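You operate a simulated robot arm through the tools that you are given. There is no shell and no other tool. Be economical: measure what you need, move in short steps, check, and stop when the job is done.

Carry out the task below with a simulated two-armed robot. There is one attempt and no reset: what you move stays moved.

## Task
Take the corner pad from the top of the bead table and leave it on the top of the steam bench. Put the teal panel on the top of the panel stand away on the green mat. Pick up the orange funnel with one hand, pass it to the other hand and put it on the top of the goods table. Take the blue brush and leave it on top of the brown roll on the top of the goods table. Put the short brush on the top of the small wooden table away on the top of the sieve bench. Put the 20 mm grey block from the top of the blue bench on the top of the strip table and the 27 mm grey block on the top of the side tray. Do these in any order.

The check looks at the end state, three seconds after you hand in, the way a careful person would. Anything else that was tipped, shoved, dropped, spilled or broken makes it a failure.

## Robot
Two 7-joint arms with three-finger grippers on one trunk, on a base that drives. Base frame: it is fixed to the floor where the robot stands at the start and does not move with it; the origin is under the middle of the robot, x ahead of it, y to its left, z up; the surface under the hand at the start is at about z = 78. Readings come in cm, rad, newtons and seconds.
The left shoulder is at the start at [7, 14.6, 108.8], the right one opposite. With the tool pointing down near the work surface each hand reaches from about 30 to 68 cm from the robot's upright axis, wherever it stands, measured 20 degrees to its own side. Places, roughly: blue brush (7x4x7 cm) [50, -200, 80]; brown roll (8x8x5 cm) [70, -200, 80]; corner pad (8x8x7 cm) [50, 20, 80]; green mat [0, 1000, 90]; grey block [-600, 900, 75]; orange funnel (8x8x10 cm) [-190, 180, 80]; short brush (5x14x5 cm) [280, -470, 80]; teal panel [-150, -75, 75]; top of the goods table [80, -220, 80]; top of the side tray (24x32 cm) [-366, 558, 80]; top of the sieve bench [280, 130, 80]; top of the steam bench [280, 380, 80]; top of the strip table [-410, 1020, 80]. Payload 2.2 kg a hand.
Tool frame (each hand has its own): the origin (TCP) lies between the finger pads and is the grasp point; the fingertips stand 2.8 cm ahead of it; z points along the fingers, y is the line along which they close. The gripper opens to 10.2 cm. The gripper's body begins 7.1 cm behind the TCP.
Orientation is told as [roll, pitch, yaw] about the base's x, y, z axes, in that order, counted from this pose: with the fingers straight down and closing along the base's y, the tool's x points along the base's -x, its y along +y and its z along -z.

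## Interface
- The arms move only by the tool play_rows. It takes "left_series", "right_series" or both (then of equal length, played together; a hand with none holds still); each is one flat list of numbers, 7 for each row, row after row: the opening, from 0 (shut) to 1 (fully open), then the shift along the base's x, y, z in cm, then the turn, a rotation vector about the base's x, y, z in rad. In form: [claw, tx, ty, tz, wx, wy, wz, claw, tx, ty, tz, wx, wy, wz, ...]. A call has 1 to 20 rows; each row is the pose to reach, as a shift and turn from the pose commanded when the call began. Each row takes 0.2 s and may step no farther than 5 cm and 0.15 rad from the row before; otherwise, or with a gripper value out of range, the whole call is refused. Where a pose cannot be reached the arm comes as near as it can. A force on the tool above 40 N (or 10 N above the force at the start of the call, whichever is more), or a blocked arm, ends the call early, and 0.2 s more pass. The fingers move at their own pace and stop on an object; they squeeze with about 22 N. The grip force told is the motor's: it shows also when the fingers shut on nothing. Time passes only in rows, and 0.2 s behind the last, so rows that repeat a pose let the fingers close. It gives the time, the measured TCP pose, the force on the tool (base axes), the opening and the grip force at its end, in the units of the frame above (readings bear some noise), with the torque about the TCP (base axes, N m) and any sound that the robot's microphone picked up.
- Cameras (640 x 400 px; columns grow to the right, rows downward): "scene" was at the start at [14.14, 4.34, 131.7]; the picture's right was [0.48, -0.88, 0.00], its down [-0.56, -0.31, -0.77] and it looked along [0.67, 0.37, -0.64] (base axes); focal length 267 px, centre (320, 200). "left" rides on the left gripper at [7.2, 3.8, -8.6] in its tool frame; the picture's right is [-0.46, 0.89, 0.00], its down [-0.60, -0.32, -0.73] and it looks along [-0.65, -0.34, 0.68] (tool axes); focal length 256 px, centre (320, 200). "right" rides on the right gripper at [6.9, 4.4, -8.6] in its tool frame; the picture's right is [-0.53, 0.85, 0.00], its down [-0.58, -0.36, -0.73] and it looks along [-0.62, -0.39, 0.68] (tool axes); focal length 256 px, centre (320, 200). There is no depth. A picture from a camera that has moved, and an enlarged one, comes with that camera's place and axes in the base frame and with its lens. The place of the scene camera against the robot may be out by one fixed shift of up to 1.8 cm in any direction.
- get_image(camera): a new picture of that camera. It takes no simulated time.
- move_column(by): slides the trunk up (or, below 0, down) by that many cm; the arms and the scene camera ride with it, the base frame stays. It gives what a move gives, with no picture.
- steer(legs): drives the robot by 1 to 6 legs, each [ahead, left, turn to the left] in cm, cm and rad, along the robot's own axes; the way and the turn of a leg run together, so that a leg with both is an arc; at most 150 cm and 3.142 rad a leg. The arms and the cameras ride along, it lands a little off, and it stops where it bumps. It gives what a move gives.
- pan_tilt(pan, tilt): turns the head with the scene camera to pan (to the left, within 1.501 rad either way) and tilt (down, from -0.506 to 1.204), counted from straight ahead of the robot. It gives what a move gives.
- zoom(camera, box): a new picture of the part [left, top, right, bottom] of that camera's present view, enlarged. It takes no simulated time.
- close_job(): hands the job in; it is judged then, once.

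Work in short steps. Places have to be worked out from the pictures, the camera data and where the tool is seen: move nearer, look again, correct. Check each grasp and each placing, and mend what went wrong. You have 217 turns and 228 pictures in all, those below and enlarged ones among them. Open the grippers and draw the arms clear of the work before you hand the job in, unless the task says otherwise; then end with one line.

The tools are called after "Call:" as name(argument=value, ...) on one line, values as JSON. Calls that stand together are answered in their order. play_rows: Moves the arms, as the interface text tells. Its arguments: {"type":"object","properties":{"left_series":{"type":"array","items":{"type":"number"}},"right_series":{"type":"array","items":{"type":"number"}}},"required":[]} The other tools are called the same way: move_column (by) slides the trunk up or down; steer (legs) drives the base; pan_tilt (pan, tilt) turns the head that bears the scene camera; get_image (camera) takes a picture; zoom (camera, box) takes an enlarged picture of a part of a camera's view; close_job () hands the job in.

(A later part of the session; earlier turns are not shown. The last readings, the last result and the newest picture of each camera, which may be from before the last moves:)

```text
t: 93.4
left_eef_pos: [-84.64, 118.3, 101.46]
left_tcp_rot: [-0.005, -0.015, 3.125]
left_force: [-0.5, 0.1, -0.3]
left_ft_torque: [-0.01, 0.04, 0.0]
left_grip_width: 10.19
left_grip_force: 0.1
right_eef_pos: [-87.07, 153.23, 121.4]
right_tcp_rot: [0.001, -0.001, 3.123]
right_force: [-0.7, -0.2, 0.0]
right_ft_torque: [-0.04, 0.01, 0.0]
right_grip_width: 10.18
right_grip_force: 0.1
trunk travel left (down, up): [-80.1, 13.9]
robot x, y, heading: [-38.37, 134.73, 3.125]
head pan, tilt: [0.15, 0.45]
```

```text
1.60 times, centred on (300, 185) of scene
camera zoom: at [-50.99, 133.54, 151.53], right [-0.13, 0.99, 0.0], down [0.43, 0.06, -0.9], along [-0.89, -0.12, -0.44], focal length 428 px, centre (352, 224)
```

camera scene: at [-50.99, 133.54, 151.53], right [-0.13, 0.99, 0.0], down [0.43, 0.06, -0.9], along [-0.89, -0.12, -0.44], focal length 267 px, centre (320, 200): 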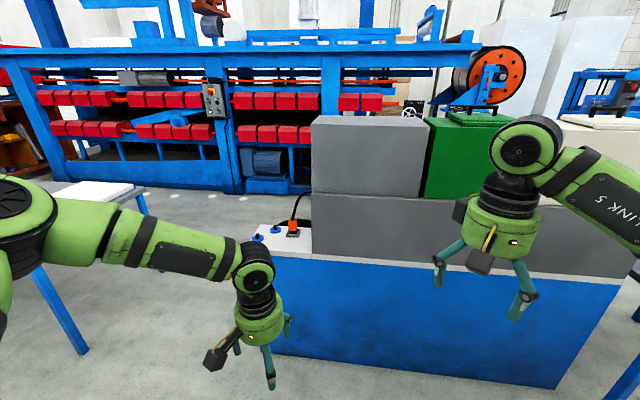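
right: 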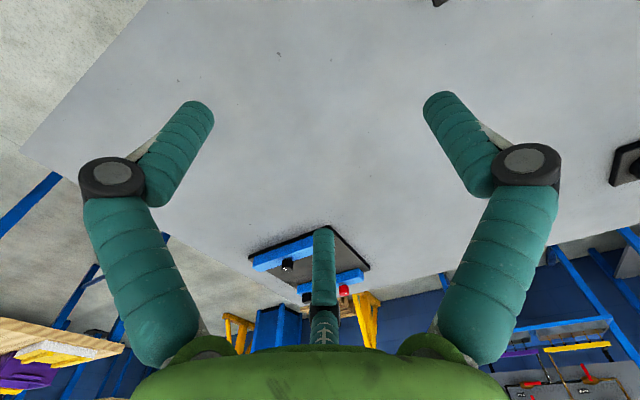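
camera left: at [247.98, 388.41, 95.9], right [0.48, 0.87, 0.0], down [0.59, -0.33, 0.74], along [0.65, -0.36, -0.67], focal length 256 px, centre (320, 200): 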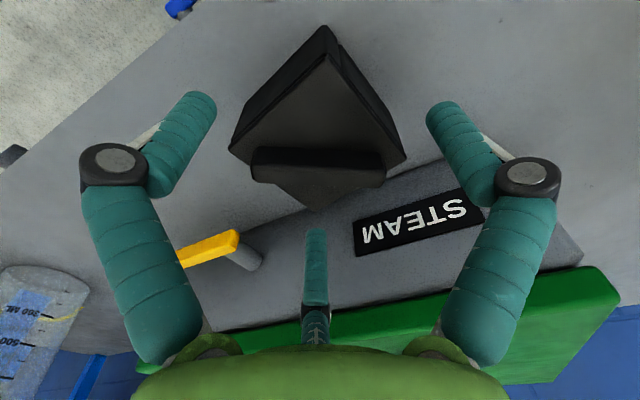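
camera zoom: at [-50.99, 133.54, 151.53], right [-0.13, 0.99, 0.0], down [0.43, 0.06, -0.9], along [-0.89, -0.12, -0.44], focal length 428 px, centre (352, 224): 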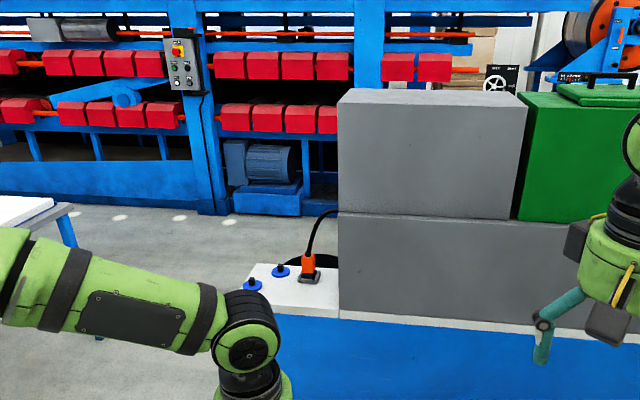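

The funnel must sit on the far side of this block machine. I go around: south to y ≈ 28, west to x ≈ −235, then face +y and look.

Call:
steer(legs=[[0, 105, 0.017], [110, 0, 0], [90, 0, 0]])

Call:
pan_tilt(pan=-1.2, tilt=0.45)

Call:
get_image(camera="scene")

Call:
pan_tilt(pan=0, tilt=0.35)

Call:
get_image(camera="scene")

```text
t: 108.2
left_eef_pos: [-283.48, 18.83, 101.66]
left_tcp_rot: [-0.004, -0.015, 3.117]
left_force: [0.3, -0.3, -0.1]
left_ft_torque: [0.0, 0.01, -0.04]
left_grip_width: 10.2
left_grip_force: 0.0
right_eef_pos: [-285.44, 53.87, 121.42]
right_tcp_rot: [-0.001, 0.0, 3.118]
right_force: [-0.2, 0.4, -0.3]
right_ft_torque: [-0.02, -0.01, -0.03]
right_grip_width: 10.21
right_grip_force: 0.0
trunk travel left (down, up): [-80.1, 13.9]
robot x, y, heading: [-237.28, 34.84, 3.117]
head pan, tilt: [0.15, 0.45]
```

```text
t: 109.7
left_eef_pos: [-283.46, 18.89, 101.64]
left_tcp_rot: [-0.004, -0.016, 3.117]
left_force: [0.0, -0.2, 0.2]
left_ft_torque: [-0.01, 0.03, 0.0]
left_grip_width: 10.21
left_grip_force: 0.0
right_eef_pos: [-285.61, 53.83, 121.41]
right_tcp_rot: [-0.001, -0.001, 3.119]
right_force: [-0.4, -0.6, -0.8]
right_ft_torque: [-0.01, 0.01, 0.01]
right_grip_width: 10.19
right_grip_force: 0.1
trunk travel left (down, up): [-80.1, 13.9]
robot x, y, heading: [-237.07, 34.93, 3.123]
head pan, tilt: [-1.201, 0.45]
```

```text
195 pictures are left
camera scene: at [-243.67, 43.76, 151.52], right [0.94, 0.34, 0.0], down [0.15, -0.41, -0.9], along [-0.31, 0.85, -0.44], focal length 267 px, centre (320, 200)
```

scene: 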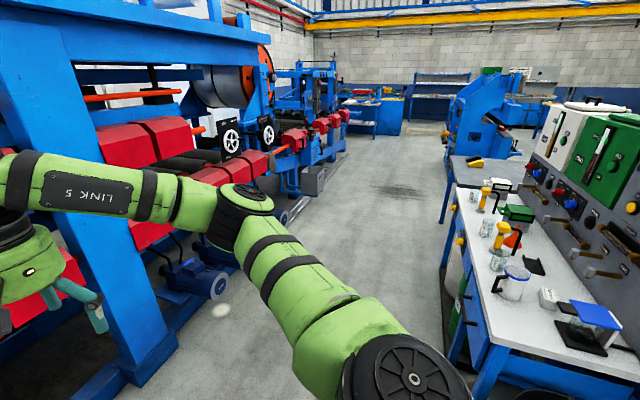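

```text
t: 111.1
left_eef_pos: [-283.49, 18.9, 101.44]
left_tcp_rot: [-0.006, -0.015, 3.117]
left_force: [-0.1, -0.6, -0.2]
left_ft_torque: [-0.03, 0.0, -0.03]
left_grip_width: 10.19
left_grip_force: 0.1
right_eef_pos: [-285.52, 53.87, 121.34]
right_tcp_rot: [0.0, 0.001, 3.118]
right_force: [1.1, -0.6, 0.0]
right_ft_torque: [0.0, 0.01, 0.0]
right_grip_width: 10.19
right_grip_force: 0.1
trunk travel left (down, up): [-80.1, 13.9]
robot x, y, heading: [-237.55, 34.85, 3.118]
head pan, tilt: [0.0, 0.351]
```

```text
194 pictures are left
camera scene: at [-249.86, 35.35, 152.45], right [0.03, 1.0, 0.0], down [0.34, -0.01, -0.94], along [-0.94, 0.02, -0.34], focal length 267 px, centre (320, 200)
```

scene: 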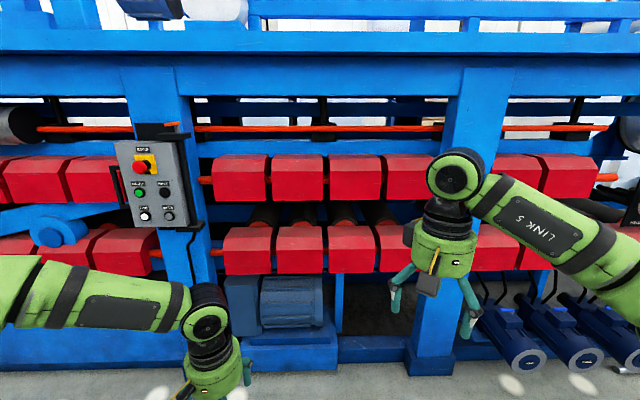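

I see a table on the machine's west side with orange items. I zoom in there.

Call:
pan_tilt(pan=-1.4, tilt=0.5)

Call:
zoom(camera="scene", box=[300, 120, 620, 320])

```text
t: 112.6
left_eef_pos: [-283.49, 18.95, 101.48]
left_tcp_rot: [-0.003, -0.017, 3.117]
left_force: [-1.2, 0.3, -0.2]
left_ft_torque: [0.03, 0.03, 0.01]
left_grip_width: 10.23
left_grip_force: 0.0
right_eef_pos: [-285.65, 53.88, 121.31]
right_tcp_rot: [-0.001, 0.0, 3.118]
right_force: [-0.5, 0.0, -0.9]
right_ft_torque: [0.0, -0.01, 0.02]
right_grip_width: 10.21
right_grip_force: 0.1
trunk travel left (down, up): [-80.1, 13.9]
robot x, y, heading: [-237.35, 34.59, 3.113]
head pan, tilt: [-1.4, 0.499]
```

```text
2.00 times, centred on (460, 220) of scene
camera zoom: at [-241.88, 44.11, 151.08], right [0.99, 0.15, 0.0], down [0.07, -0.47, -0.88], along [-0.13, 0.87, -0.48], focal length 535 px, centre (40, 160)
```

zoom: 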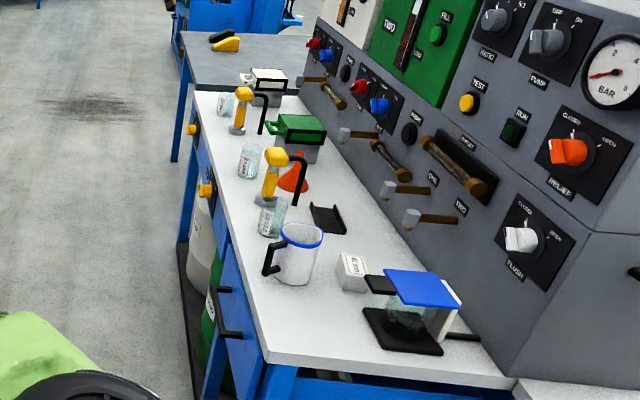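

Funnel at about (−196, 168), inverted, on a table whose front edge is x ≈ −215. I raise the left hand, turn to face +x, back off to x ≈ −275 and strafe to y ≈ 165.

Call:
play_rows(left_series=[1, 0, 0, 5, 0, 0, 0, 1, 0, 0, 10, 0, 0, 0, 1, 0, 0, 15, 0, 0, 0, 1, 0, 0, 20, 0, 0, 0])

Call:
steer(legs=[[0, 0, -3.1], [-36, 0, 0], [0, 130, 0]])

Call:
pan_tilt(pan=0, tilt=0.6)

Call:
get_image(camera="scene")

```text
t: 113.6
left_eef_pos: [-283.13, 19.03, 121.49]
left_tcp_rot: [-0.001, -0.015, 3.117]
left_force: [0.2, 0.4, 0.1]
left_ft_torque: [-0.01, 0.01, 0.02]
left_grip_width: 10.17
left_grip_force: 0.0
right_eef_pos: [-285.5, 53.94, 121.31]
right_tcp_rot: [0.0, 0.001, 3.117]
right_force: [0.5, 0.6, 0.4]
right_ft_torque: [-0.02, -0.01, -0.01]
right_grip_width: 10.21
right_grip_force: 0.1
trunk travel left (down, up): [-80.1, 13.9]
robot x, y, heading: [-236.9, 34.87, 3.116]
head pan, tilt: [-1.4, 0.499]
```

```text
t: 129.3
left_eef_pos: [-234.87, 182.85, 121.35]
left_tcp_rot: [-0.002, -0.014, 0.042]
left_force: [0.2, -0.3, 0.4]
left_ft_torque: [0.01, -0.01, -0.01]
left_grip_width: 10.19
left_grip_force: 0.0
right_eef_pos: [-230.33, 148.16, 121.35]
right_tcp_rot: [0.001, 0.0, 0.041]
right_force: [0.4, -0.7, -0.7]
right_ft_torque: [0.04, 0.06, 0.01]
right_grip_width: 10.21
right_grip_force: 0.0
trunk travel left (down, up): [-80.1, 13.9]
robot x, y, heading: [-280.08, 163.95, 0.039]
head pan, tilt: [-1.4, 0.499]
```

```text
t: 130.8
left_eef_pos: [-234.89, 182.9, 121.39]
left_tcp_rot: [-0.004, -0.015, 0.043]
left_force: [-0.1, 0.1, -0.7]
left_ft_torque: [0.01, -0.02, -0.03]
left_grip_width: 10.21
left_grip_force: 0.0
right_eef_pos: [-230.4, 148.3, 121.35]
right_tcp_rot: [-0.001, 0.0, 0.042]
right_force: [0.2, 0.5, 0.8]
right_ft_torque: [0.01, 0.02, 0.0]
right_grip_width: 10.18
right_grip_force: 0.2
trunk travel left (down, up): [-80.1, 13.9]
robot x, y, heading: [-279.84, 164.22, 0.042]
head pan, tilt: [0.0, 0.6]
```

```text
192 pictures are left
camera scene: at [-264.43, 164.98, 150.17], right [0.04, -1.0, 0.0], down [-0.56, -0.02, -0.83], along [0.82, 0.03, -0.56], focal length 267 px, centre (320, 200)
```

scene: 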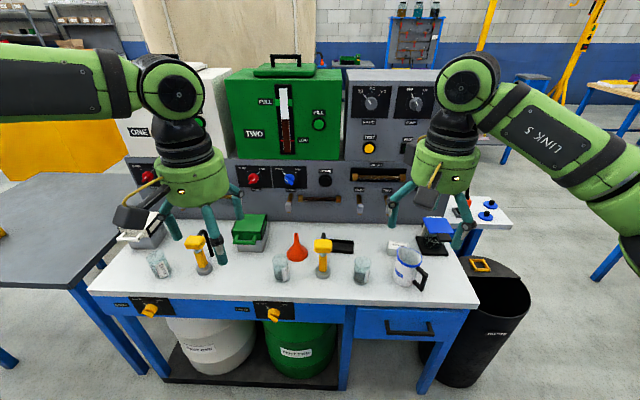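

Funnel stands upright on its mouth near (−199, 175). I drive closer so the left hand comes above it.

Call:
steer(legs=[[25, -8, -0.04]])

Call:
get_image(camera="left")

Call:
get_image(camera="scene")

```text
t: 132.7
left_eef_pos: [-209.18, 173.78, 121.54]
left_tcp_rot: [-0.003, -0.017, 0.004]
left_force: [0.2, 0.2, 0.3]
left_ft_torque: [0.02, 0.02, 0.01]
left_grip_width: 10.19
left_grip_force: 0.0
right_eef_pos: [-206.03, 138.92, 121.49]
right_tcp_rot: [0.0, -0.002, 0.002]
right_force: [0.0, 0.0, 0.5]
right_ft_torque: [0.0, 0.01, 0.01]
right_grip_width: 10.2
right_grip_force: 0.1
trunk travel left (down, up): [-80.1, 13.9]
robot x, y, heading: [-254.72, 156.72, 0.004]
head pan, tilt: [0.0, 0.6]
```

```text
191 pictures are left
camera left: at [-216.61, 177.7, 129.89], right [0.46, 0.89, 0.01], down [0.59, -0.31, 0.74], along [0.66, -0.34, -0.67], focal length 256 px, centre (320, 200)
```

left: 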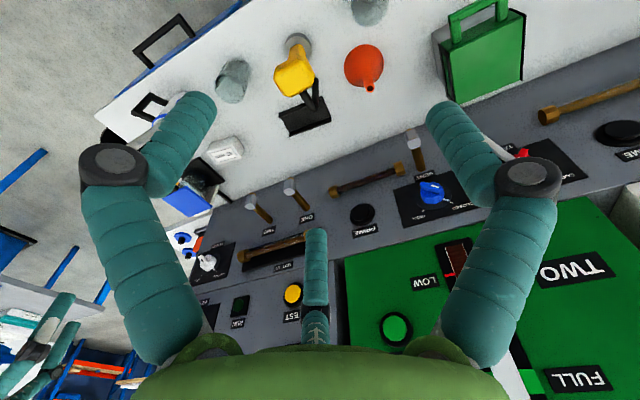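

```text
190 pictures are left
camera scene: at [-239.45, 157.12, 150.2], right [0.0, -1.0, 0.0], down [-0.56, 0.0, -0.83], along [0.83, 0.0, -0.56], focal length 267 px, centre (320, 200)
```

scene: 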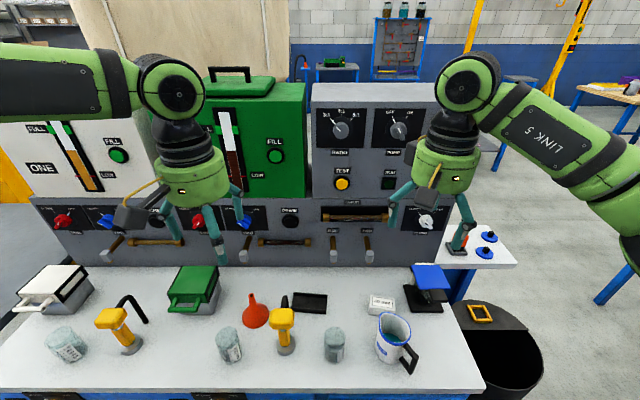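

I zoom in on the funnel to see its shape and neighbours.

Call:
zoom(camera="scene", box=[210, 280, 310, 370])

Call:
zoom(camera="left", box=[300, 20, 440, 120])

```text
4.44 times, centred on (260, 325) of scene
camera zoom: at [-239.45, 157.12, 150.2], right [0.0, -1.0, 0.0], down [-0.56, 0.0, -0.83], along [0.83, 0.0, -0.56], focal length 1189 px, centre (587, -356)
```

zoom: 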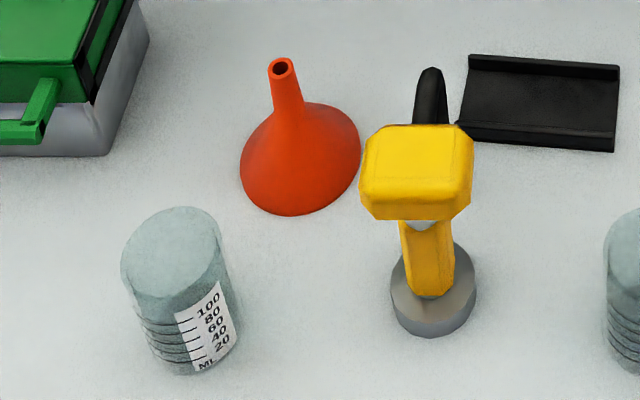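

```text
4.00 times, centred on (370, 70) of left
camera zoom: at [-216.61, 177.7, 129.89], right [0.46, 0.89, 0.01], down [0.59, -0.31, 0.74], along [0.66, -0.34, -0.67], focal length 1024 px, centre (120, 720)
```

zoom: 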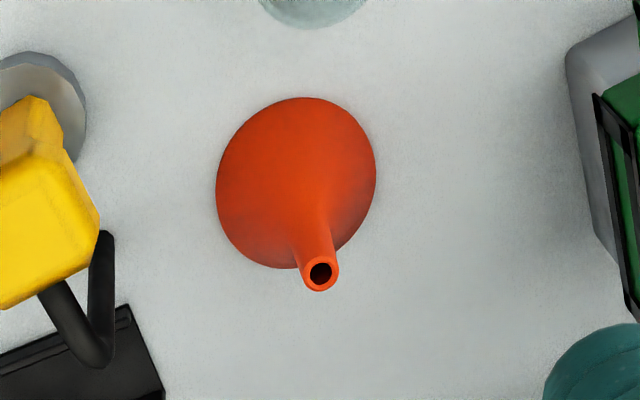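

Spout axis ≈ (−196.8, 176.5), tip at ~z 90. I move over it with the gripper half closed and lower the trunk 14 cm.

Call:
play_rows(left_series=[0.5, 4, 1, 0, 0, 0.004, 0, 0.5, 8, 2, 0, 0, 0.01, 0, 0.5, 12.4, 2.7, 0, 0, 0.016, 0, 0.5, 12.4, 2.7, 0, 0, 0.016, 0])

Call:
move_column(by=-14)

Call:
get_image(camera="left")

Call:
get_image(camera="scene")

```text
t: 133.7
left_eef_pos: [-199.52, 178.09, 120.75]
left_tcp_rot: [-0.004, -0.004, 0.005]
left_force: [0.4, -0.6, 0.2]
left_ft_torque: [0.05, 0.01, 0.02]
left_grip_width: 5.12
left_grip_force: 0.0
left hand out of reach, approached as far as the arm can: row 3, 4
right_eef_pos: [-205.96, 138.83, 121.47]
right_tcp_rot: [0.003, -0.002, 0.003]
right_force: [-0.3, -0.7, -0.4]
right_ft_torque: [-0.01, 0.0, 0.0]
right_grip_width: 10.2
right_grip_force: 0.0
trunk travel left (down, up): [-80.1, 13.9]
robot x, y, heading: [-254.47, 156.47, 0.004]
head pan, tilt: [0.0, 0.6]
```

```text
t: 135.3
left_eef_pos: [-199.38, 178.17, 106.77]
left_tcp_rot: [-0.002, -0.001, 0.003]
left_force: [0.0, -0.1, 0.0]
left_ft_torque: [-0.02, 0.04, -0.01]
left_grip_width: 5.08
left_grip_force: 0.1
right_eef_pos: [-205.86, 138.96, 107.46]
right_tcp_rot: [-0.001, 0.0, 0.002]
right_force: [0.0, -0.3, 0.7]
right_ft_torque: [0.0, -0.01, -0.02]
right_grip_width: 10.22
right_grip_force: 0.0
trunk travel left (down, up): [-66.1, 27.9]
robot x, y, heading: [-255.01, 156.68, 0.004]
head pan, tilt: [0.0, 0.6]
```

```text
187 pictures are left
camera left: at [-206.75, 182.08, 115.17], right [0.46, 0.89, 0.0], down [0.6, -0.31, 0.73], along [0.65, -0.34, -0.68], focal length 256 px, centre (320, 200)
```

left: 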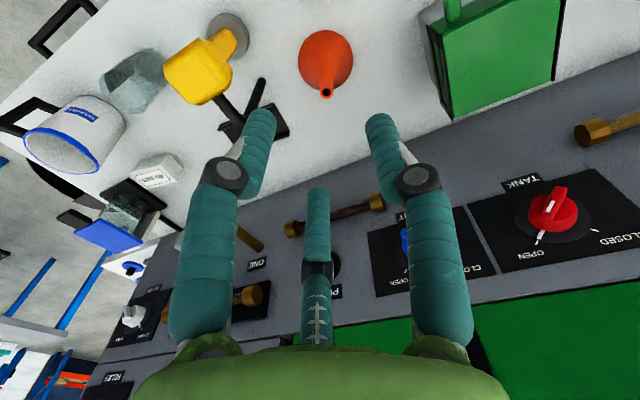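

```text
186 pictures are left
camera scene: at [-239.22, 157.03, 136.18], right [0.0, -1.0, 0.0], down [-0.56, 0.0, -0.83], along [0.83, 0.0, -0.56], focal length 267 px, centre (320, 200)
```

scene: 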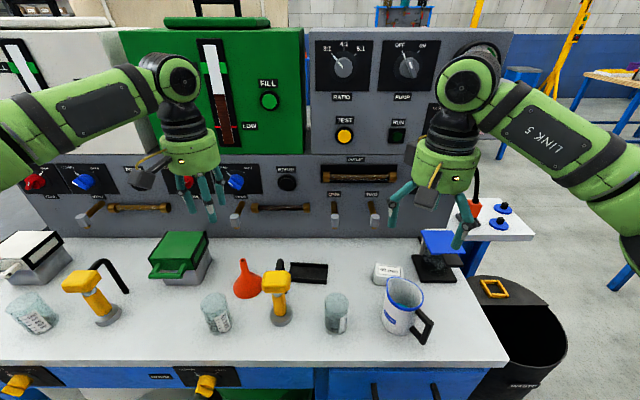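

Spout axis now ≈ (−196.2, 177.1). Hand at (−199.4, 178.2); I correct and descend partway to check.

Call:
play_rows(left_series=[0.5, 1, -0.3, -4, 0, 0, 0, 0.5, 2.5, -0.8, -8, 0, 0, 0, 0.5, 3.2, -1.0, -11, 0, 0, 0, 0.5, 3.2, -1.0, -11, 0, 0, 0])

Call:
get_image(camera="left")

Call:
zoom(camera="scene", box=[160, 160, 320, 320])

```text
t: 136.3
left_eef_pos: [-198.94, 178.59, 95.9]
left_tcp_rot: [-0.005, -0.003, 0.003]
left_force: [0.3, 0.2, 0.1]
left_ft_torque: [0.01, -0.03, 0.03]
left_grip_width: 5.11
left_grip_force: 0.1
left hand out of reach, approached as far as the arm can: row 1, 2, 3, 4
right_eef_pos: [-205.93, 138.9, 107.38]
right_tcp_rot: [-0.001, 0.0, 0.002]
right_force: [0.2, 0.0, 0.3]
right_ft_torque: [0.03, 0.01, 0.01]
right_grip_width: 10.19
right_grip_force: 0.0
trunk travel left (down, up): [-66.1, 27.9]
robot x, y, heading: [-254.77, 156.72, -0.004]
head pan, tilt: [0.0, 0.6]
```

```text
185 pictures are left
camera left: at [-206.15, 182.59, 104.4], right [0.46, 0.89, 0.0], down [0.6, -0.31, 0.73], along [0.65, -0.34, -0.68], focal length 256 px, centre (320, 200)
```

left: 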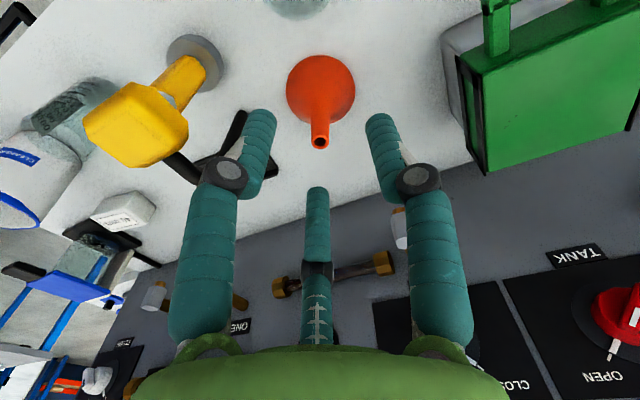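

```text
2.50 times, centred on (240, 240) of scene
camera zoom: at [-239.2, 157.02, 136.17], right [0.0, -1.0, 0.0], down [-0.56, 0.0, -0.83], along [0.83, 0.0, -0.56], focal length 669 px, centre (520, 100)
```

zoom: 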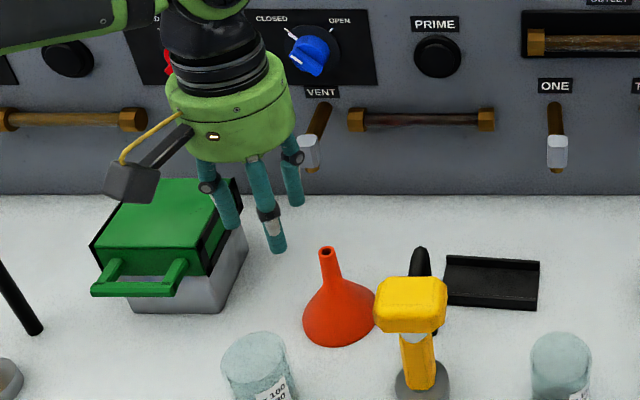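

The arm hits a limit here, so I let the base make the correction: 2.7 cm ahead and 1.5 cm right.

Call:
steer(legs=[[2.8, -1.5, 0]])

Call:
get_image(camera="left")

```text
t: 137.2
left_eef_pos: [-196.41, 177.37, 96.15]
left_tcp_rot: [-0.007, -0.005, 0.005]
left_force: [-0.4, 1.4, -0.4]
left_ft_torque: [-0.06, -0.05, -0.01]
left_grip_width: 5.09
left_grip_force: 0.1
right_eef_pos: [-203.36, 137.66, 107.59]
right_tcp_rot: [0.0, -0.003, 0.002]
right_force: [0.2, 0.4, 0.5]
right_ft_torque: [-0.05, -0.06, 0.01]
right_grip_width: 10.21
right_grip_force: 0.0
trunk travel left (down, up): [-66.1, 27.9]
robot x, y, heading: [-251.79, 155.62, 0.005]
head pan, tilt: [0.0, 0.6]
```

```text
183 pictures are left
camera left: at [-203.66, 181.38, 104.58], right [0.46, 0.89, 0.0], down [0.6, -0.31, 0.74], along [0.65, -0.34, -0.68], focal length 256 px, centre (320, 200)
```

left: 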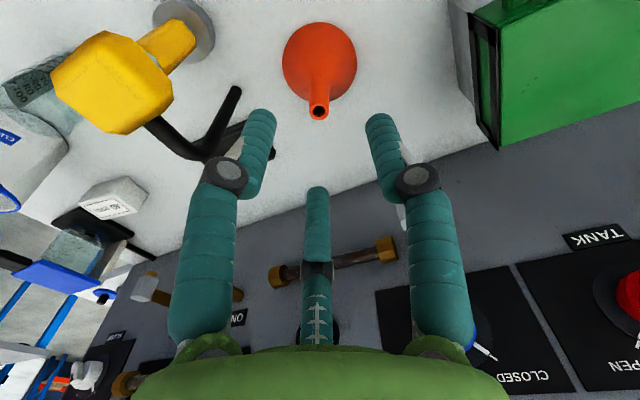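

The spout tip now projects right under the TCP. I lower with the trunk 7.5 cm, then look.

Call:
move_column(by=-7.5)

Call:
get_image(camera="left")

Call:
zoom(camera="scene", box=[160, 160, 480, 360])

```text
t: 138.3
left_eef_pos: [-195.9, 177.31, 88.57]
left_tcp_rot: [-0.004, -0.002, 0.002]
left_force: [-0.3, -0.5, -0.1]
left_ft_torque: [-0.02, 0.04, 0.0]
left_grip_width: 5.1
left_grip_force: 0.0
right_eef_pos: [-203.02, 137.45, 99.93]
right_tcp_rot: [0.001, -0.002, 0.005]
right_force: [0.2, 0.0, -0.3]
right_ft_torque: [-0.01, 0.03, -0.03]
right_grip_width: 10.21
right_grip_force: 0.0
trunk travel left (down, up): [-58.6, 35.4]
robot x, y, heading: [-251.74, 155.43, 0.003]
head pan, tilt: [0.0, 0.6]
```

```text
182 pictures are left
camera left: at [-203.37, 181.23, 96.96], right [0.46, 0.89, 0.0], down [0.6, -0.31, 0.73], along [0.65, -0.34, -0.68], focal length 256 px, centre (320, 200)
```

left: 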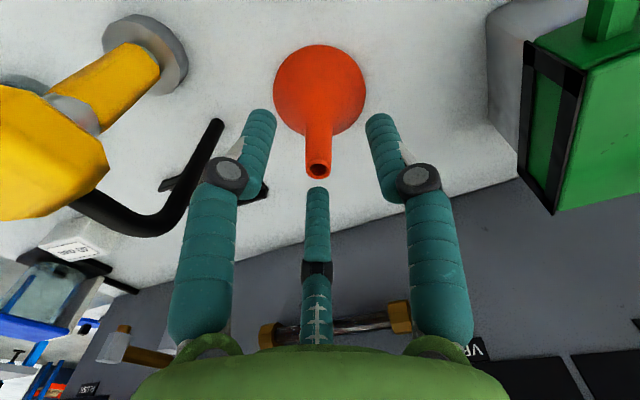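

```text
2.00 times, centred on (320, 260) of scene
camera zoom: at [-236.42, 155.63, 128.67], right [0.0, -1.0, 0.0], down [-0.56, 0.0, -0.83], along [0.83, 0.0, -0.56], focal length 535 px, centre (320, 80)
```

zoom: 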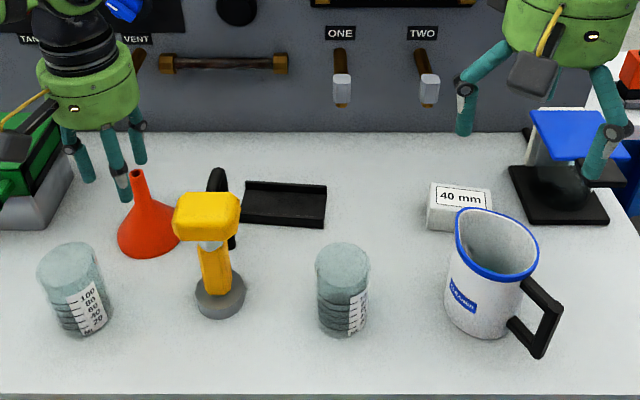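

Tip lies ~0.8 cm below TCP (z ≈ 87.7), well centred. I go 2.3 cm lower and close.

Call:
move_column(by=-2.3)

Call:
play_rows(left_series=[0.2, 0, 0, 0, 0, 0, 0, 0, 0, 0, 0, 0, 0, 0, 0, 0, 0, 0, 0, 0, 0, 0, 0, 0, 0, 0, 0, 0])

Call:
get_image(camera="left")

```text
t: 139.0
left_eef_pos: [-196.11, 177.27, 85.85]
left_tcp_rot: [-0.003, 0.004, 0.002]
left_force: [0.8, -0.6, 3.4]
left_ft_torque: [-0.03, -0.05, -0.01]
left_grip_width: 5.94
left_grip_force: 0.9
right_eef_pos: [-203.07, 137.48, 97.53]
right_tcp_rot: [0.001, 0.0, 0.004]
right_force: [0.9, 0.0, -1.1]
right_ft_torque: [0.03, 0.03, 0.04]
right_grip_width: 10.22
right_grip_force: 0.0
trunk travel left (down, up): [-56.3, 37.7]
robot x, y, heading: [-251.82, 155.56, 0.002]
head pan, tilt: [0.0, 0.6]
```

```text
t: 140.0
left_eef_pos: [-196.05, 177.23, 86.3]
left_tcp_rot: [-0.004, -0.001, 0.004]
left_force: [-0.8, 0.0, 0.0]
left_ft_torque: [-0.03, -0.01, 0.0]
left_grip_width: 2.42
left_grip_force: 22.1
right_eef_pos: [-203.08, 137.49, 97.71]
right_tcp_rot: [0.0, 0.002, 0.004]
right_force: [0.6, 0.2, 0.4]
right_ft_torque: [0.02, 0.0, 0.01]
right_grip_width: 10.19
right_grip_force: 0.0
trunk travel left (down, up): [-56.3, 37.7]
robot x, y, heading: [-251.78, 155.27, -0.0]
head pan, tilt: [0.0, 0.6]
```

```text
180 pictures are left
camera left: at [-203.34, 181.24, 94.64], right [0.46, 0.89, 0.0], down [0.6, -0.31, 0.73], along [0.65, -0.34, -0.68], focal length 256 px, centre (320, 200)
```

left: 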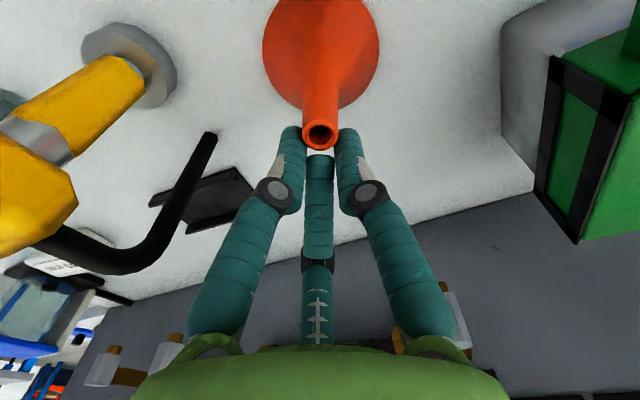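

Triangulating the views: the funnel actually stands on z ≈ 75 with tip at ~85, and it got nudged; spout now at about (−198, 178.4), outside the fingertips. I open, rise a little, and look again.

Call:
play_rows(left_series=[0.3, 0, 0, 0, 0, 0, 0, 0.6, 0, 0, 0, 0, 0, 0, 0.6, 0, 0, 1.5, 0, 0, 0, 0.6, 0, 0, 4, 0, 0, 0, 0.6, 0, 0, 6, 0, 0, 0, 0.6, 0, 0, 6, 0, 0, 0])

Call:
get_image(camera="left")

Call:
zoom(camera="scene", box=[120, 180, 360, 360])

```text
t: 141.4
left_eef_pos: [-196.02, 177.24, 92.06]
left_tcp_rot: [-0.004, -0.003, 0.002]
left_force: [-0.5, 0.2, 0.1]
left_ft_torque: [0.04, 0.04, -0.01]
left_grip_width: 6.11
left_grip_force: 0.1
right_eef_pos: [-203.06, 137.48, 97.7]
right_tcp_rot: [0.0, 0.0, 0.004]
right_force: [-0.2, 0.4, 0.4]
right_ft_torque: [0.03, -0.04, 0.01]
right_grip_width: 10.22
right_grip_force: 0.0
trunk travel left (down, up): [-56.3, 37.7]
robot x, y, heading: [-251.51, 155.18, -0.001]
head pan, tilt: [0.0, 0.6]
```

```text
179 pictures are left
camera left: at [-203.25, 181.16, 100.63], right [0.46, 0.89, 0.0], down [0.6, -0.31, 0.73], along [0.65, -0.34, -0.68], focal length 256 px, centre (320, 200)
```

left: 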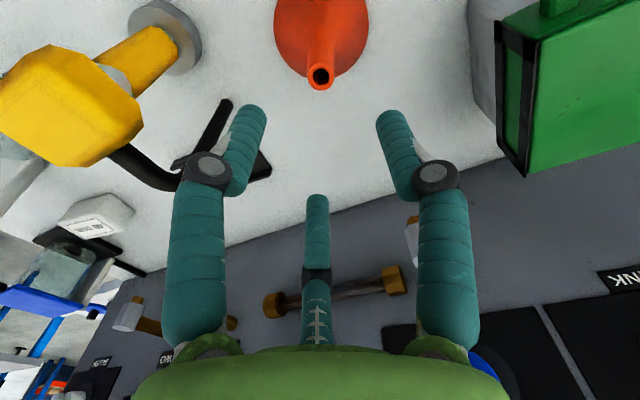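

```text
2.22 times, centred on (240, 270) of scene
camera zoom: at [-236.38, 155.65, 126.37], right [0.0, -1.0, 0.0], down [-0.57, 0.0, -0.82], along [0.82, 0.0, -0.57], focal length 594 px, centre (498, 44)
```

zoom: 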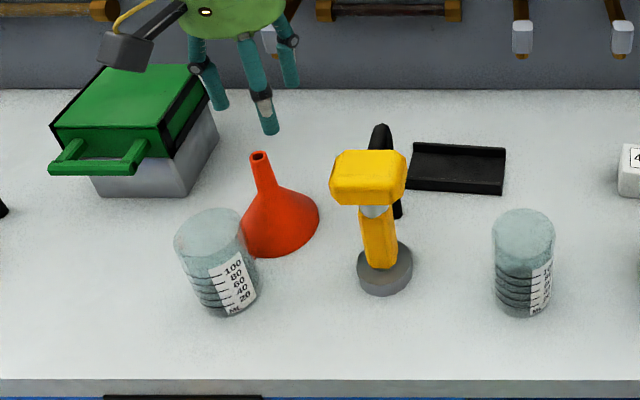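

Axis now (−197.8, 178.2), base z ≈ 75. I move over it, down to TCP 83.3, and look before closing.

Call:
play_rows(left_series=[0.6, -1.8, 1.0, 0, 0, 0, 0, 0.6, -1.8, 1.0, -4, 0, 0, 0, 0.6, -1.8, 1.0, -7, 0, 0, 0, 0.6, -1.8, 1.0, -8.8, 0, 0, 0, 0.6, -1.8, 1.0, -8.8, 0, 0, 0])

Call:
get_image(camera="left")

Call:
zoom(camera="scene", box=[120, 180, 360, 360])

```text
t: 142.6
left_eef_pos: [-197.94, 178.37, 83.53]
left_tcp_rot: [-0.005, -0.002, 0.004]
left_force: [0.9, -0.1, 0.4]
left_ft_torque: [-0.04, -0.04, 0.04]
left_grip_width: 6.11
left_grip_force: 0.1
right_eef_pos: [-203.0, 137.41, 97.55]
right_tcp_rot: [0.001, 0.0, 0.003]
right_force: [1.1, 0.2, -0.4]
right_ft_torque: [0.02, -0.01, -0.02]
right_grip_width: 10.2
right_grip_force: 0.1
trunk travel left (down, up): [-56.3, 37.7]
robot x, y, heading: [-252.01, 155.43, 0.007]
head pan, tilt: [0.0, 0.6]
```

```text
177 pictures are left
camera left: at [-205.24, 182.26, 92.04], right [0.46, 0.89, 0.0], down [0.6, -0.31, 0.73], along [0.65, -0.34, -0.68], focal length 256 px, centre (320, 200)
```

left: 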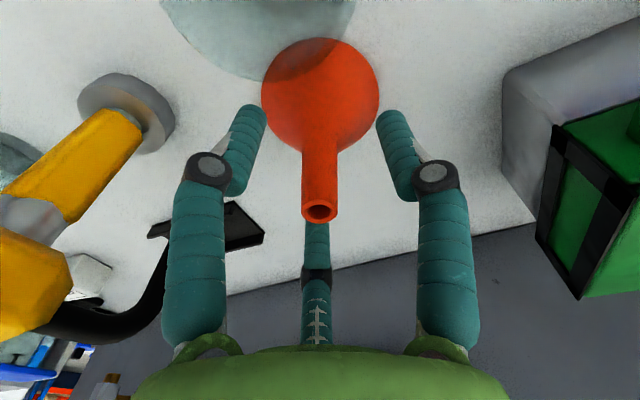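

```text
2.22 times, centred on (240, 270) of scene
camera zoom: at [-236.4, 155.62, 126.37], right [0.0, -1.0, 0.0], down [-0.56, 0.0, -0.83], along [0.83, 0.0, -0.56], focal length 594 px, centre (498, 44)
```

zoom: 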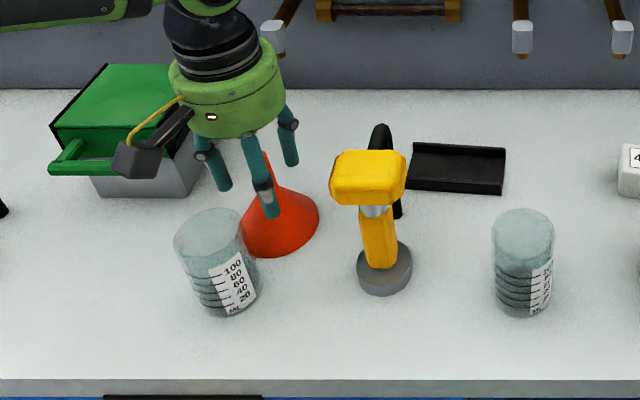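

The spout is between the fingers now. Close and lift 8 cm.

Call:
play_rows(left_series=[0.3, 0, 0, 0, 0, 0, 0, 0, 0, 0, 0, 0, 0, 0, 0, 0, 0, 0, 0, 0, 0, 0, 0, 0, 0, 0, 0, 0, 0, 0, 0, 1, 0, 0, 0, 0, 0, 0, 4, 0, 0, 0, 0, 0, 0, 8, 0, 0, 0, 0, 0, 0, 8, 0, 0, 0])

Call:
get_image(camera="left")

Call:
zoom(camera="scene", box=[120, 120, 360, 360])

```text
t: 144.4
left_eef_pos: [-197.71, 178.3, 91.47]
left_tcp_rot: [-0.006, -0.001, 0.005]
left_force: [0.3, 0.5, -1.0]
left_ft_torque: [-0.01, 0.01, -0.01]
left_grip_width: 1.87
left_grip_force: 21.8
right_eef_pos: [-203.07, 137.5, 97.66]
right_tcp_rot: [0.0, 0.002, 0.003]
right_force: [0.0, 0.5, -0.3]
right_ft_torque: [0.01, -0.01, 0.01]
right_grip_width: 10.18
right_grip_force: 0.0
trunk travel left (down, up): [-56.3, 37.7]
robot x, y, heading: [-252.51, 155.26, 0.008]
head pan, tilt: [0.0, 0.6]
```

```text
175 pictures are left
camera left: at [-205.05, 182.37, 100.0], right [0.46, 0.89, 0.0], down [0.6, -0.31, 0.73], along [0.65, -0.34, -0.68], focal length 256 px, centre (320, 200)
```

left: 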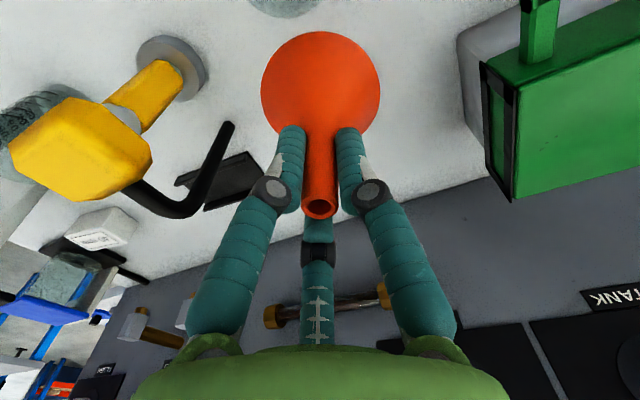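

```text
1.67 times, centred on (240, 240) of scene
camera zoom: at [-236.34, 155.67, 126.36], right [0.0, -1.0, 0.0], down [-0.57, 0.0, -0.82], along [0.82, 0.0, -0.57], focal length 446 px, centre (453, 133)
```

zoom: 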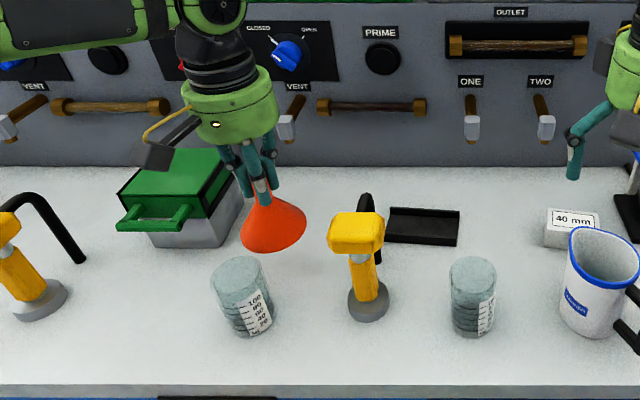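

Funnel is held by the spout. I raise the trunk and back off from the table.

Call:
move_column(by=16)

Call:
steer(legs=[[-28, 0, 0]])

Call:
get_image(camera="scene")

```text
t: 146.2
left_eef_pos: [-197.76, 178.44, 107.47]
left_tcp_rot: [-0.006, -0.002, 0.004]
left_force: [0.5, 1.0, -0.6]
left_ft_torque: [-0.02, -0.01, 0.01]
left_grip_width: 1.81
left_grip_force: 22.4
right_eef_pos: [-203.11, 137.5, 113.63]
right_tcp_rot: [0.001, -0.001, 0.003]
right_force: [0.0, -0.3, 0.3]
right_ft_torque: [-0.02, 0.0, 0.01]
right_grip_width: 10.2
right_grip_force: 0.0
trunk travel left (down, up): [-72.3, 21.7]
robot x, y, heading: [-251.79, 155.36, 0.004]
head pan, tilt: [0.0, 0.6]
```

```text
t: 148.2
left_eef_pos: [-225.76, 178.51, 107.47]
left_tcp_rot: [-0.006, -0.001, 0.005]
left_force: [0.4, 0.1, -1.6]
left_ft_torque: [0.0, 0.0, 0.03]
left_grip_width: 1.81
left_grip_force: 22.1
right_eef_pos: [-230.83, 137.49, 113.44]
right_tcp_rot: [-0.001, 0.0, 0.005]
right_force: [0.1, 0.3, 0.0]
right_ft_torque: [-0.03, 0.01, 0.03]
right_grip_width: 10.22
right_grip_force: 0.0
trunk travel left (down, up): [-72.3, 21.7]
robot x, y, heading: [-279.94, 154.99, 0.009]
head pan, tilt: [0.0, 0.6]
```

```text
173 pictures are left
camera scene: at [-264.26, 155.58, 142.34], right [0.0, -1.0, 0.0], down [-0.57, 0.0, -0.82], along [0.82, 0.0, -0.57], focal length 267 px, centre (320, 200)
```

scene: 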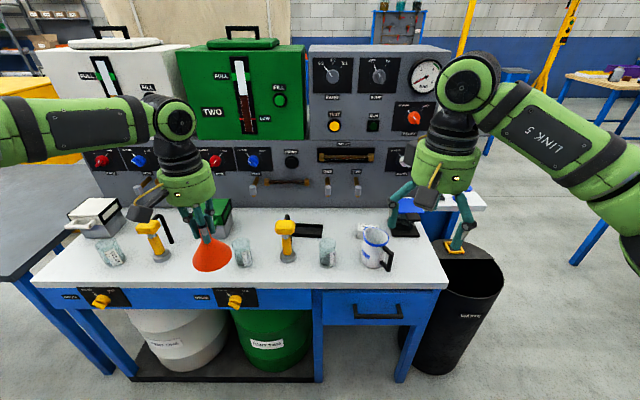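

The table looks undisturbed. I drive back out along y ≈ 30 to x ≈ −45, then south toward the goods table.

Call:
steer(legs=[[0, -125, 0], [120, 0, 0], [115, 0, 0], [0, -120, 0]])

Call:
pan_tilt(pan=-0.7, tilt=0.45)

Call:
get_image(camera="scene")

```text
t: 171.4
left_eef_pos: [16.58, -56.07, 107.45]
left_tcp_rot: [-0.005, -0.002, 0.019]
left_force: [0.7, -0.2, -1.0]
left_ft_torque: [0.0, 0.01, 0.0]
left_grip_width: 1.81
left_grip_force: 22.0
right_eef_pos: [11.77, -97.02, 113.75]
right_tcp_rot: [0.0, 0.0, 0.016]
right_force: [-0.6, -1.0, -0.2]
right_ft_torque: [-0.01, 0.03, -0.01]
right_grip_width: 10.18
right_grip_force: 0.1
trunk travel left (down, up): [-72.3, 21.7]
robot x, y, heading: [-37.18, -79.78, 0.017]
head pan, tilt: [0.0, 0.6]
```

```text
t: 172.5
left_eef_pos: [16.61, -56.06, 107.5]
left_tcp_rot: [-0.006, -0.003, 0.018]
left_force: [-0.3, 1.1, -1.0]
left_ft_torque: [0.01, -0.01, -0.02]
left_grip_width: 1.83
left_grip_force: 22.3
right_eef_pos: [11.8, -97.15, 113.66]
right_tcp_rot: [-0.001, -0.001, 0.016]
right_force: [-0.3, -0.4, -0.1]
right_ft_torque: [0.01, 0.02, 0.0]
right_grip_width: 10.21
right_grip_force: 0.0
trunk travel left (down, up): [-72.3, 21.7]
robot x, y, heading: [-37.19, -80.1, 0.019]
head pan, tilt: [-0.7, 0.45]
```

```text
172 pictures are left
camera scene: at [-23.47, -85.38, 143.72], right [-0.63, -0.78, 0.0], down [-0.34, 0.28, -0.9], along [0.7, -0.57, -0.44], focal length 267 px, centre (320, 200)
```

scene: 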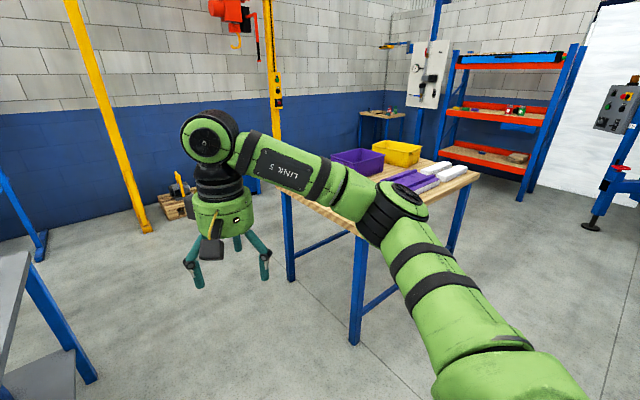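

The goods table spans about x 41–104, y −160..−278. I drive to its west side for a look at brush, roll and free space.

Call:
steer(legs=[[0, -120, -0.018], [5, 0, 0]])

Call:
pan_tilt(pan=0, tilt=0.6)

Call:
get_image(camera="scene")

```text
t: 179.2
left_eef_pos: [22.98, -178.16, 107.81]
left_tcp_rot: [-0.004, -0.007, 0.023]
left_force: [-0.6, -0.5, -0.8]
left_ft_torque: [0.01, -0.05, -0.04]
left_grip_width: 1.85
left_grip_force: 22.3
right_eef_pos: [18.49, -219.1, 113.87]
right_tcp_rot: [0.002, -0.009, 0.023]
right_force: [-0.1, 0.3, 0.9]
right_ft_torque: [0.01, -0.08, 0.02]
right_grip_width: 10.17
right_grip_force: 0.0
trunk travel left (down, up): [-72.3, 21.7]
robot x, y, heading: [-29.9, -202.17, 0.023]
head pan, tilt: [-0.7, 0.45]
```

```text
t: 180.3
left_eef_pos: [23.44, -178.09, 107.6]
left_tcp_rot: [-0.006, -0.003, 0.021]
left_force: [-0.5, -0.4, -0.7]
left_ft_torque: [0.02, -0.02, 0.0]
left_grip_width: 1.83
left_grip_force: 21.9
right_eef_pos: [19.02, -219.24, 113.71]
right_tcp_rot: [0.0, -0.002, 0.024]
right_force: [0.2, -1.1, 0.1]
right_ft_torque: [0.01, -0.01, 0.03]
right_grip_width: 10.21
right_grip_force: 0.0
trunk travel left (down, up): [-72.3, 21.7]
robot x, y, heading: [-30.01, -202.12, 0.021]
head pan, tilt: [0.0, 0.6]
```

```text
171 pictures are left
camera scene: at [-14.73, -201.67, 142.38], right [0.02, -1.0, 0.0], down [-0.56, -0.01, -0.83], along [0.83, 0.02, -0.56], focal length 267 px, centre (320, 200)
```

scene: 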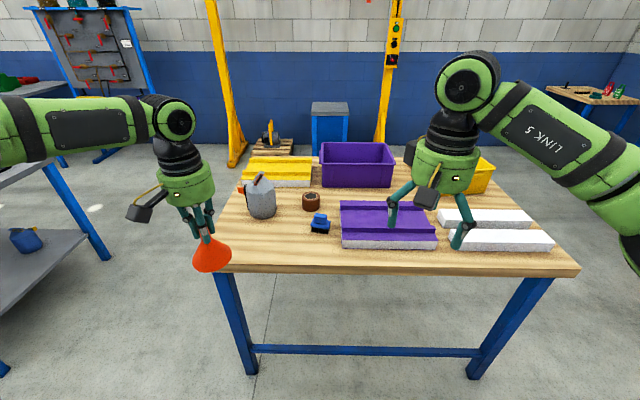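

Table view: brush ≈ (59, −200), brown roll ≈ (73, −196), grey jug ≈ (68, −176), free strip in front. Plan: set the funnel down at ≈ (50, −178), do the brush with the right hand, then regrip the funnel at the spout top so the other hand can take it below. I drive ahead.

Call:
steer(legs=[[27, 0, -0.02]])

Call:
get_image(camera="scene")

Call:
get_image(camera="left")

Call:
get_image(camera="right")

```text
t: 182.2
left_eef_pos: [50.07, -178.81, 107.59]
left_tcp_rot: [-0.005, -0.005, 0.002]
left_force: [-0.5, -0.5, -0.4]
left_ft_torque: [-0.01, -0.01, 0.01]
left_grip_width: 1.79
left_grip_force: 22.1
right_eef_pos: [44.84, -219.81, 113.72]
right_tcp_rot: [0.001, -0.005, 0.003]
right_force: [0.2, 1.1, 0.0]
right_ft_torque: [-0.02, -0.03, -0.03]
right_grip_width: 10.22
right_grip_force: 0.1
trunk travel left (down, up): [-72.3, 21.7]
robot x, y, heading: [-3.8, -201.96, 0.002]
head pan, tilt: [0.0, 0.6]
```

```text
170 pictures are left
camera scene: at [11.41, -201.62, 142.39], right [0.0, -1.0, 0.0], down [-0.56, 0.0, -0.83], along [0.83, 0.0, -0.56], focal length 267 px, centre (320, 200)
```

scene: 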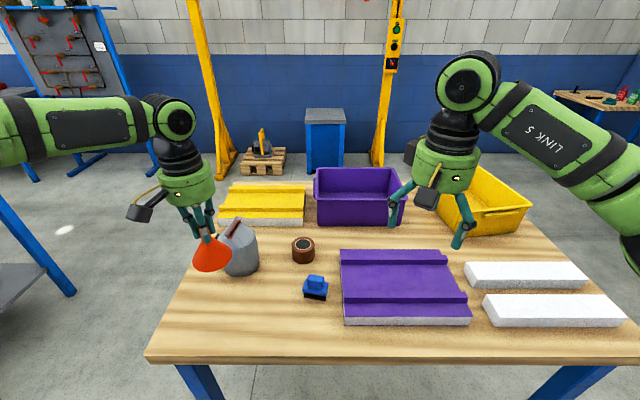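

```text
169 pictures are left
camera left: at [42.74, -174.92, 116.09], right [0.46, 0.89, 0.0], down [0.6, -0.31, 0.74], along [0.65, -0.34, -0.68], focal length 256 px, centre (320, 200)
```

left: 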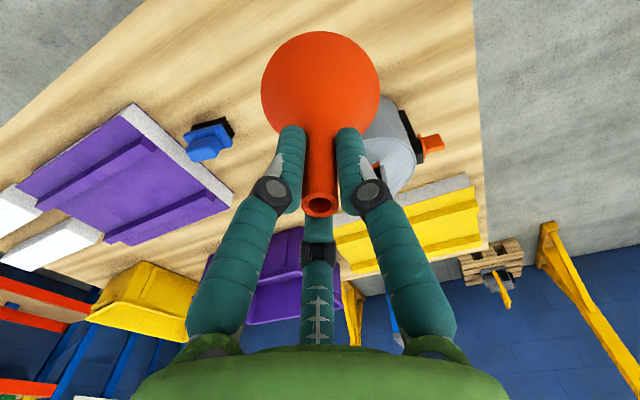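

```text
168 pictures are left
camera right: at [37.87, -215.52, 122.31], right [0.53, 0.85, 0.0], down [0.58, -0.36, 0.73], along [0.62, -0.39, -0.68], focal length 256 px, centre (320, 200)
```

right: 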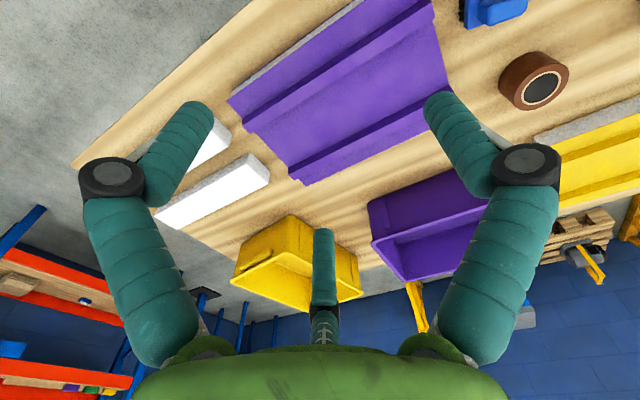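

Table edge x ≈ 38.5; brush ≈ (55, −201), roll ≈ (71, −195.6). Funnel hovers over (50, −179), free. Lower with the trunk.

Call:
move_column(by=-19.5)

Call:
zoom(camera="scene", box=[140, 160, 380, 340])

```text
t: 184.3
left_eef_pos: [50.19, -178.93, 88.69]
left_tcp_rot: [-0.005, -0.014, 0.006]
left_force: [4.8, 4.7, 25.0]
left_ft_torque: [0.12, -0.14, -0.06]
left_grip_width: 1.84
left_grip_force: 21.9
right_eef_pos: [44.7, -219.87, 94.38]
right_tcp_rot: [0.003, -0.003, 0.005]
right_force: [0.0, 0.3, 0.0]
right_ft_torque: [0.01, -0.01, 0.0]
right_grip_width: 10.19
right_grip_force: 0.0
trunk travel left (down, up): [-52.8, 41.2]
robot x, y, heading: [-3.81, -202.05, 0.003]
head pan, tilt: [0.0, 0.6]
```

```text
2.22 times, centred on (260, 250) of scene
camera zoom: at [11.32, -201.69, 122.95], right [0.0, -1.0, 0.0], down [-0.56, 0.0, -0.83], along [0.83, 0.0, -0.56], focal length 594 px, centre (453, 89)
```

zoom: 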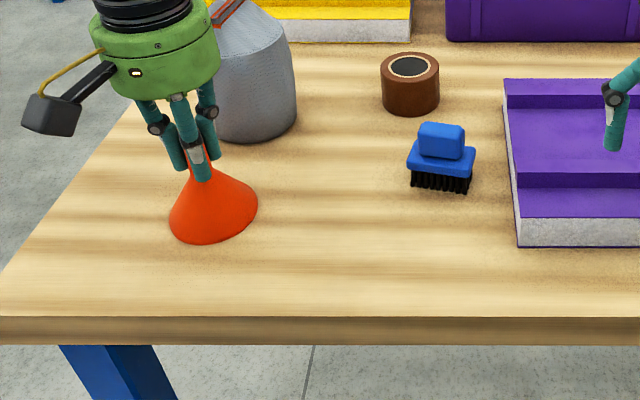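

Funnel is on the table (contact force). I ease, open and rise with the left arm.

Call:
play_rows(left_series=[0, 0, 0, 0.6, 0, 0, 0, 0.25, 0, 0, 0.6, 0, 0, 0, 0.5, 0, 0, 0.6, 0, 0, 0, 0.5, 0, 0, 3, 0, 0, 0, 0.5, 0, 0, 7, 0, 0, 0, 0.5, 0, 0, 11, 0, 0, 0, 0.5, 0, 0, 15, 0, 0, 0, 0.5, 0, 0, 15, 0, 0, 0])

Call:
zoom(camera="scene", box=[140, 160, 380, 340])

Call:
get_image(camera="left")

```text
t: 186.1
left_eef_pos: [49.02, -178.2, 102.41]
left_tcp_rot: [-0.006, -0.002, 0.007]
left_force: [1.0, 0.0, 0.5]
left_ft_torque: [-0.02, -0.01, 0.0]
left_grip_width: 5.09
left_grip_force: 0.0
left hand out of reach, approached as far as the arm can: row 7, 8
right_eef_pos: [44.98, -219.76, 94.13]
right_tcp_rot: [0.002, -0.001, 0.002]
right_force: [0.2, 0.1, 0.3]
right_ft_torque: [-0.01, -0.01, -0.02]
right_grip_width: 10.2
right_grip_force: 0.0
trunk travel left (down, up): [-52.8, 41.2]
robot x, y, heading: [-4.24, -201.83, -0.001]
head pan, tilt: [0.0, 0.6]
```

```text
2.22 times, centred on (260, 250) of scene
camera zoom: at [11.68, -201.61, 122.85], right [0.0, -1.0, 0.0], down [-0.57, 0.0, -0.82], along [0.82, 0.0, -0.57], focal length 594 px, centre (453, 89)
```

zoom: 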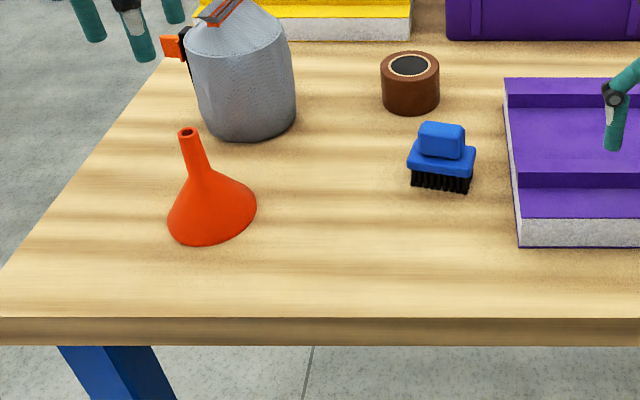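

```text
165 pictures are left
camera left: at [41.75, -174.33, 110.89], right [0.46, 0.89, 0.0], down [0.6, -0.31, 0.73], along [0.65, -0.34, -0.68], focal length 256 px, centre (320, 200)
```

left: 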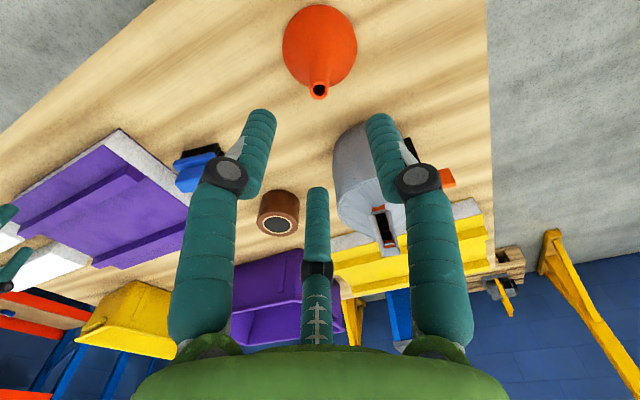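

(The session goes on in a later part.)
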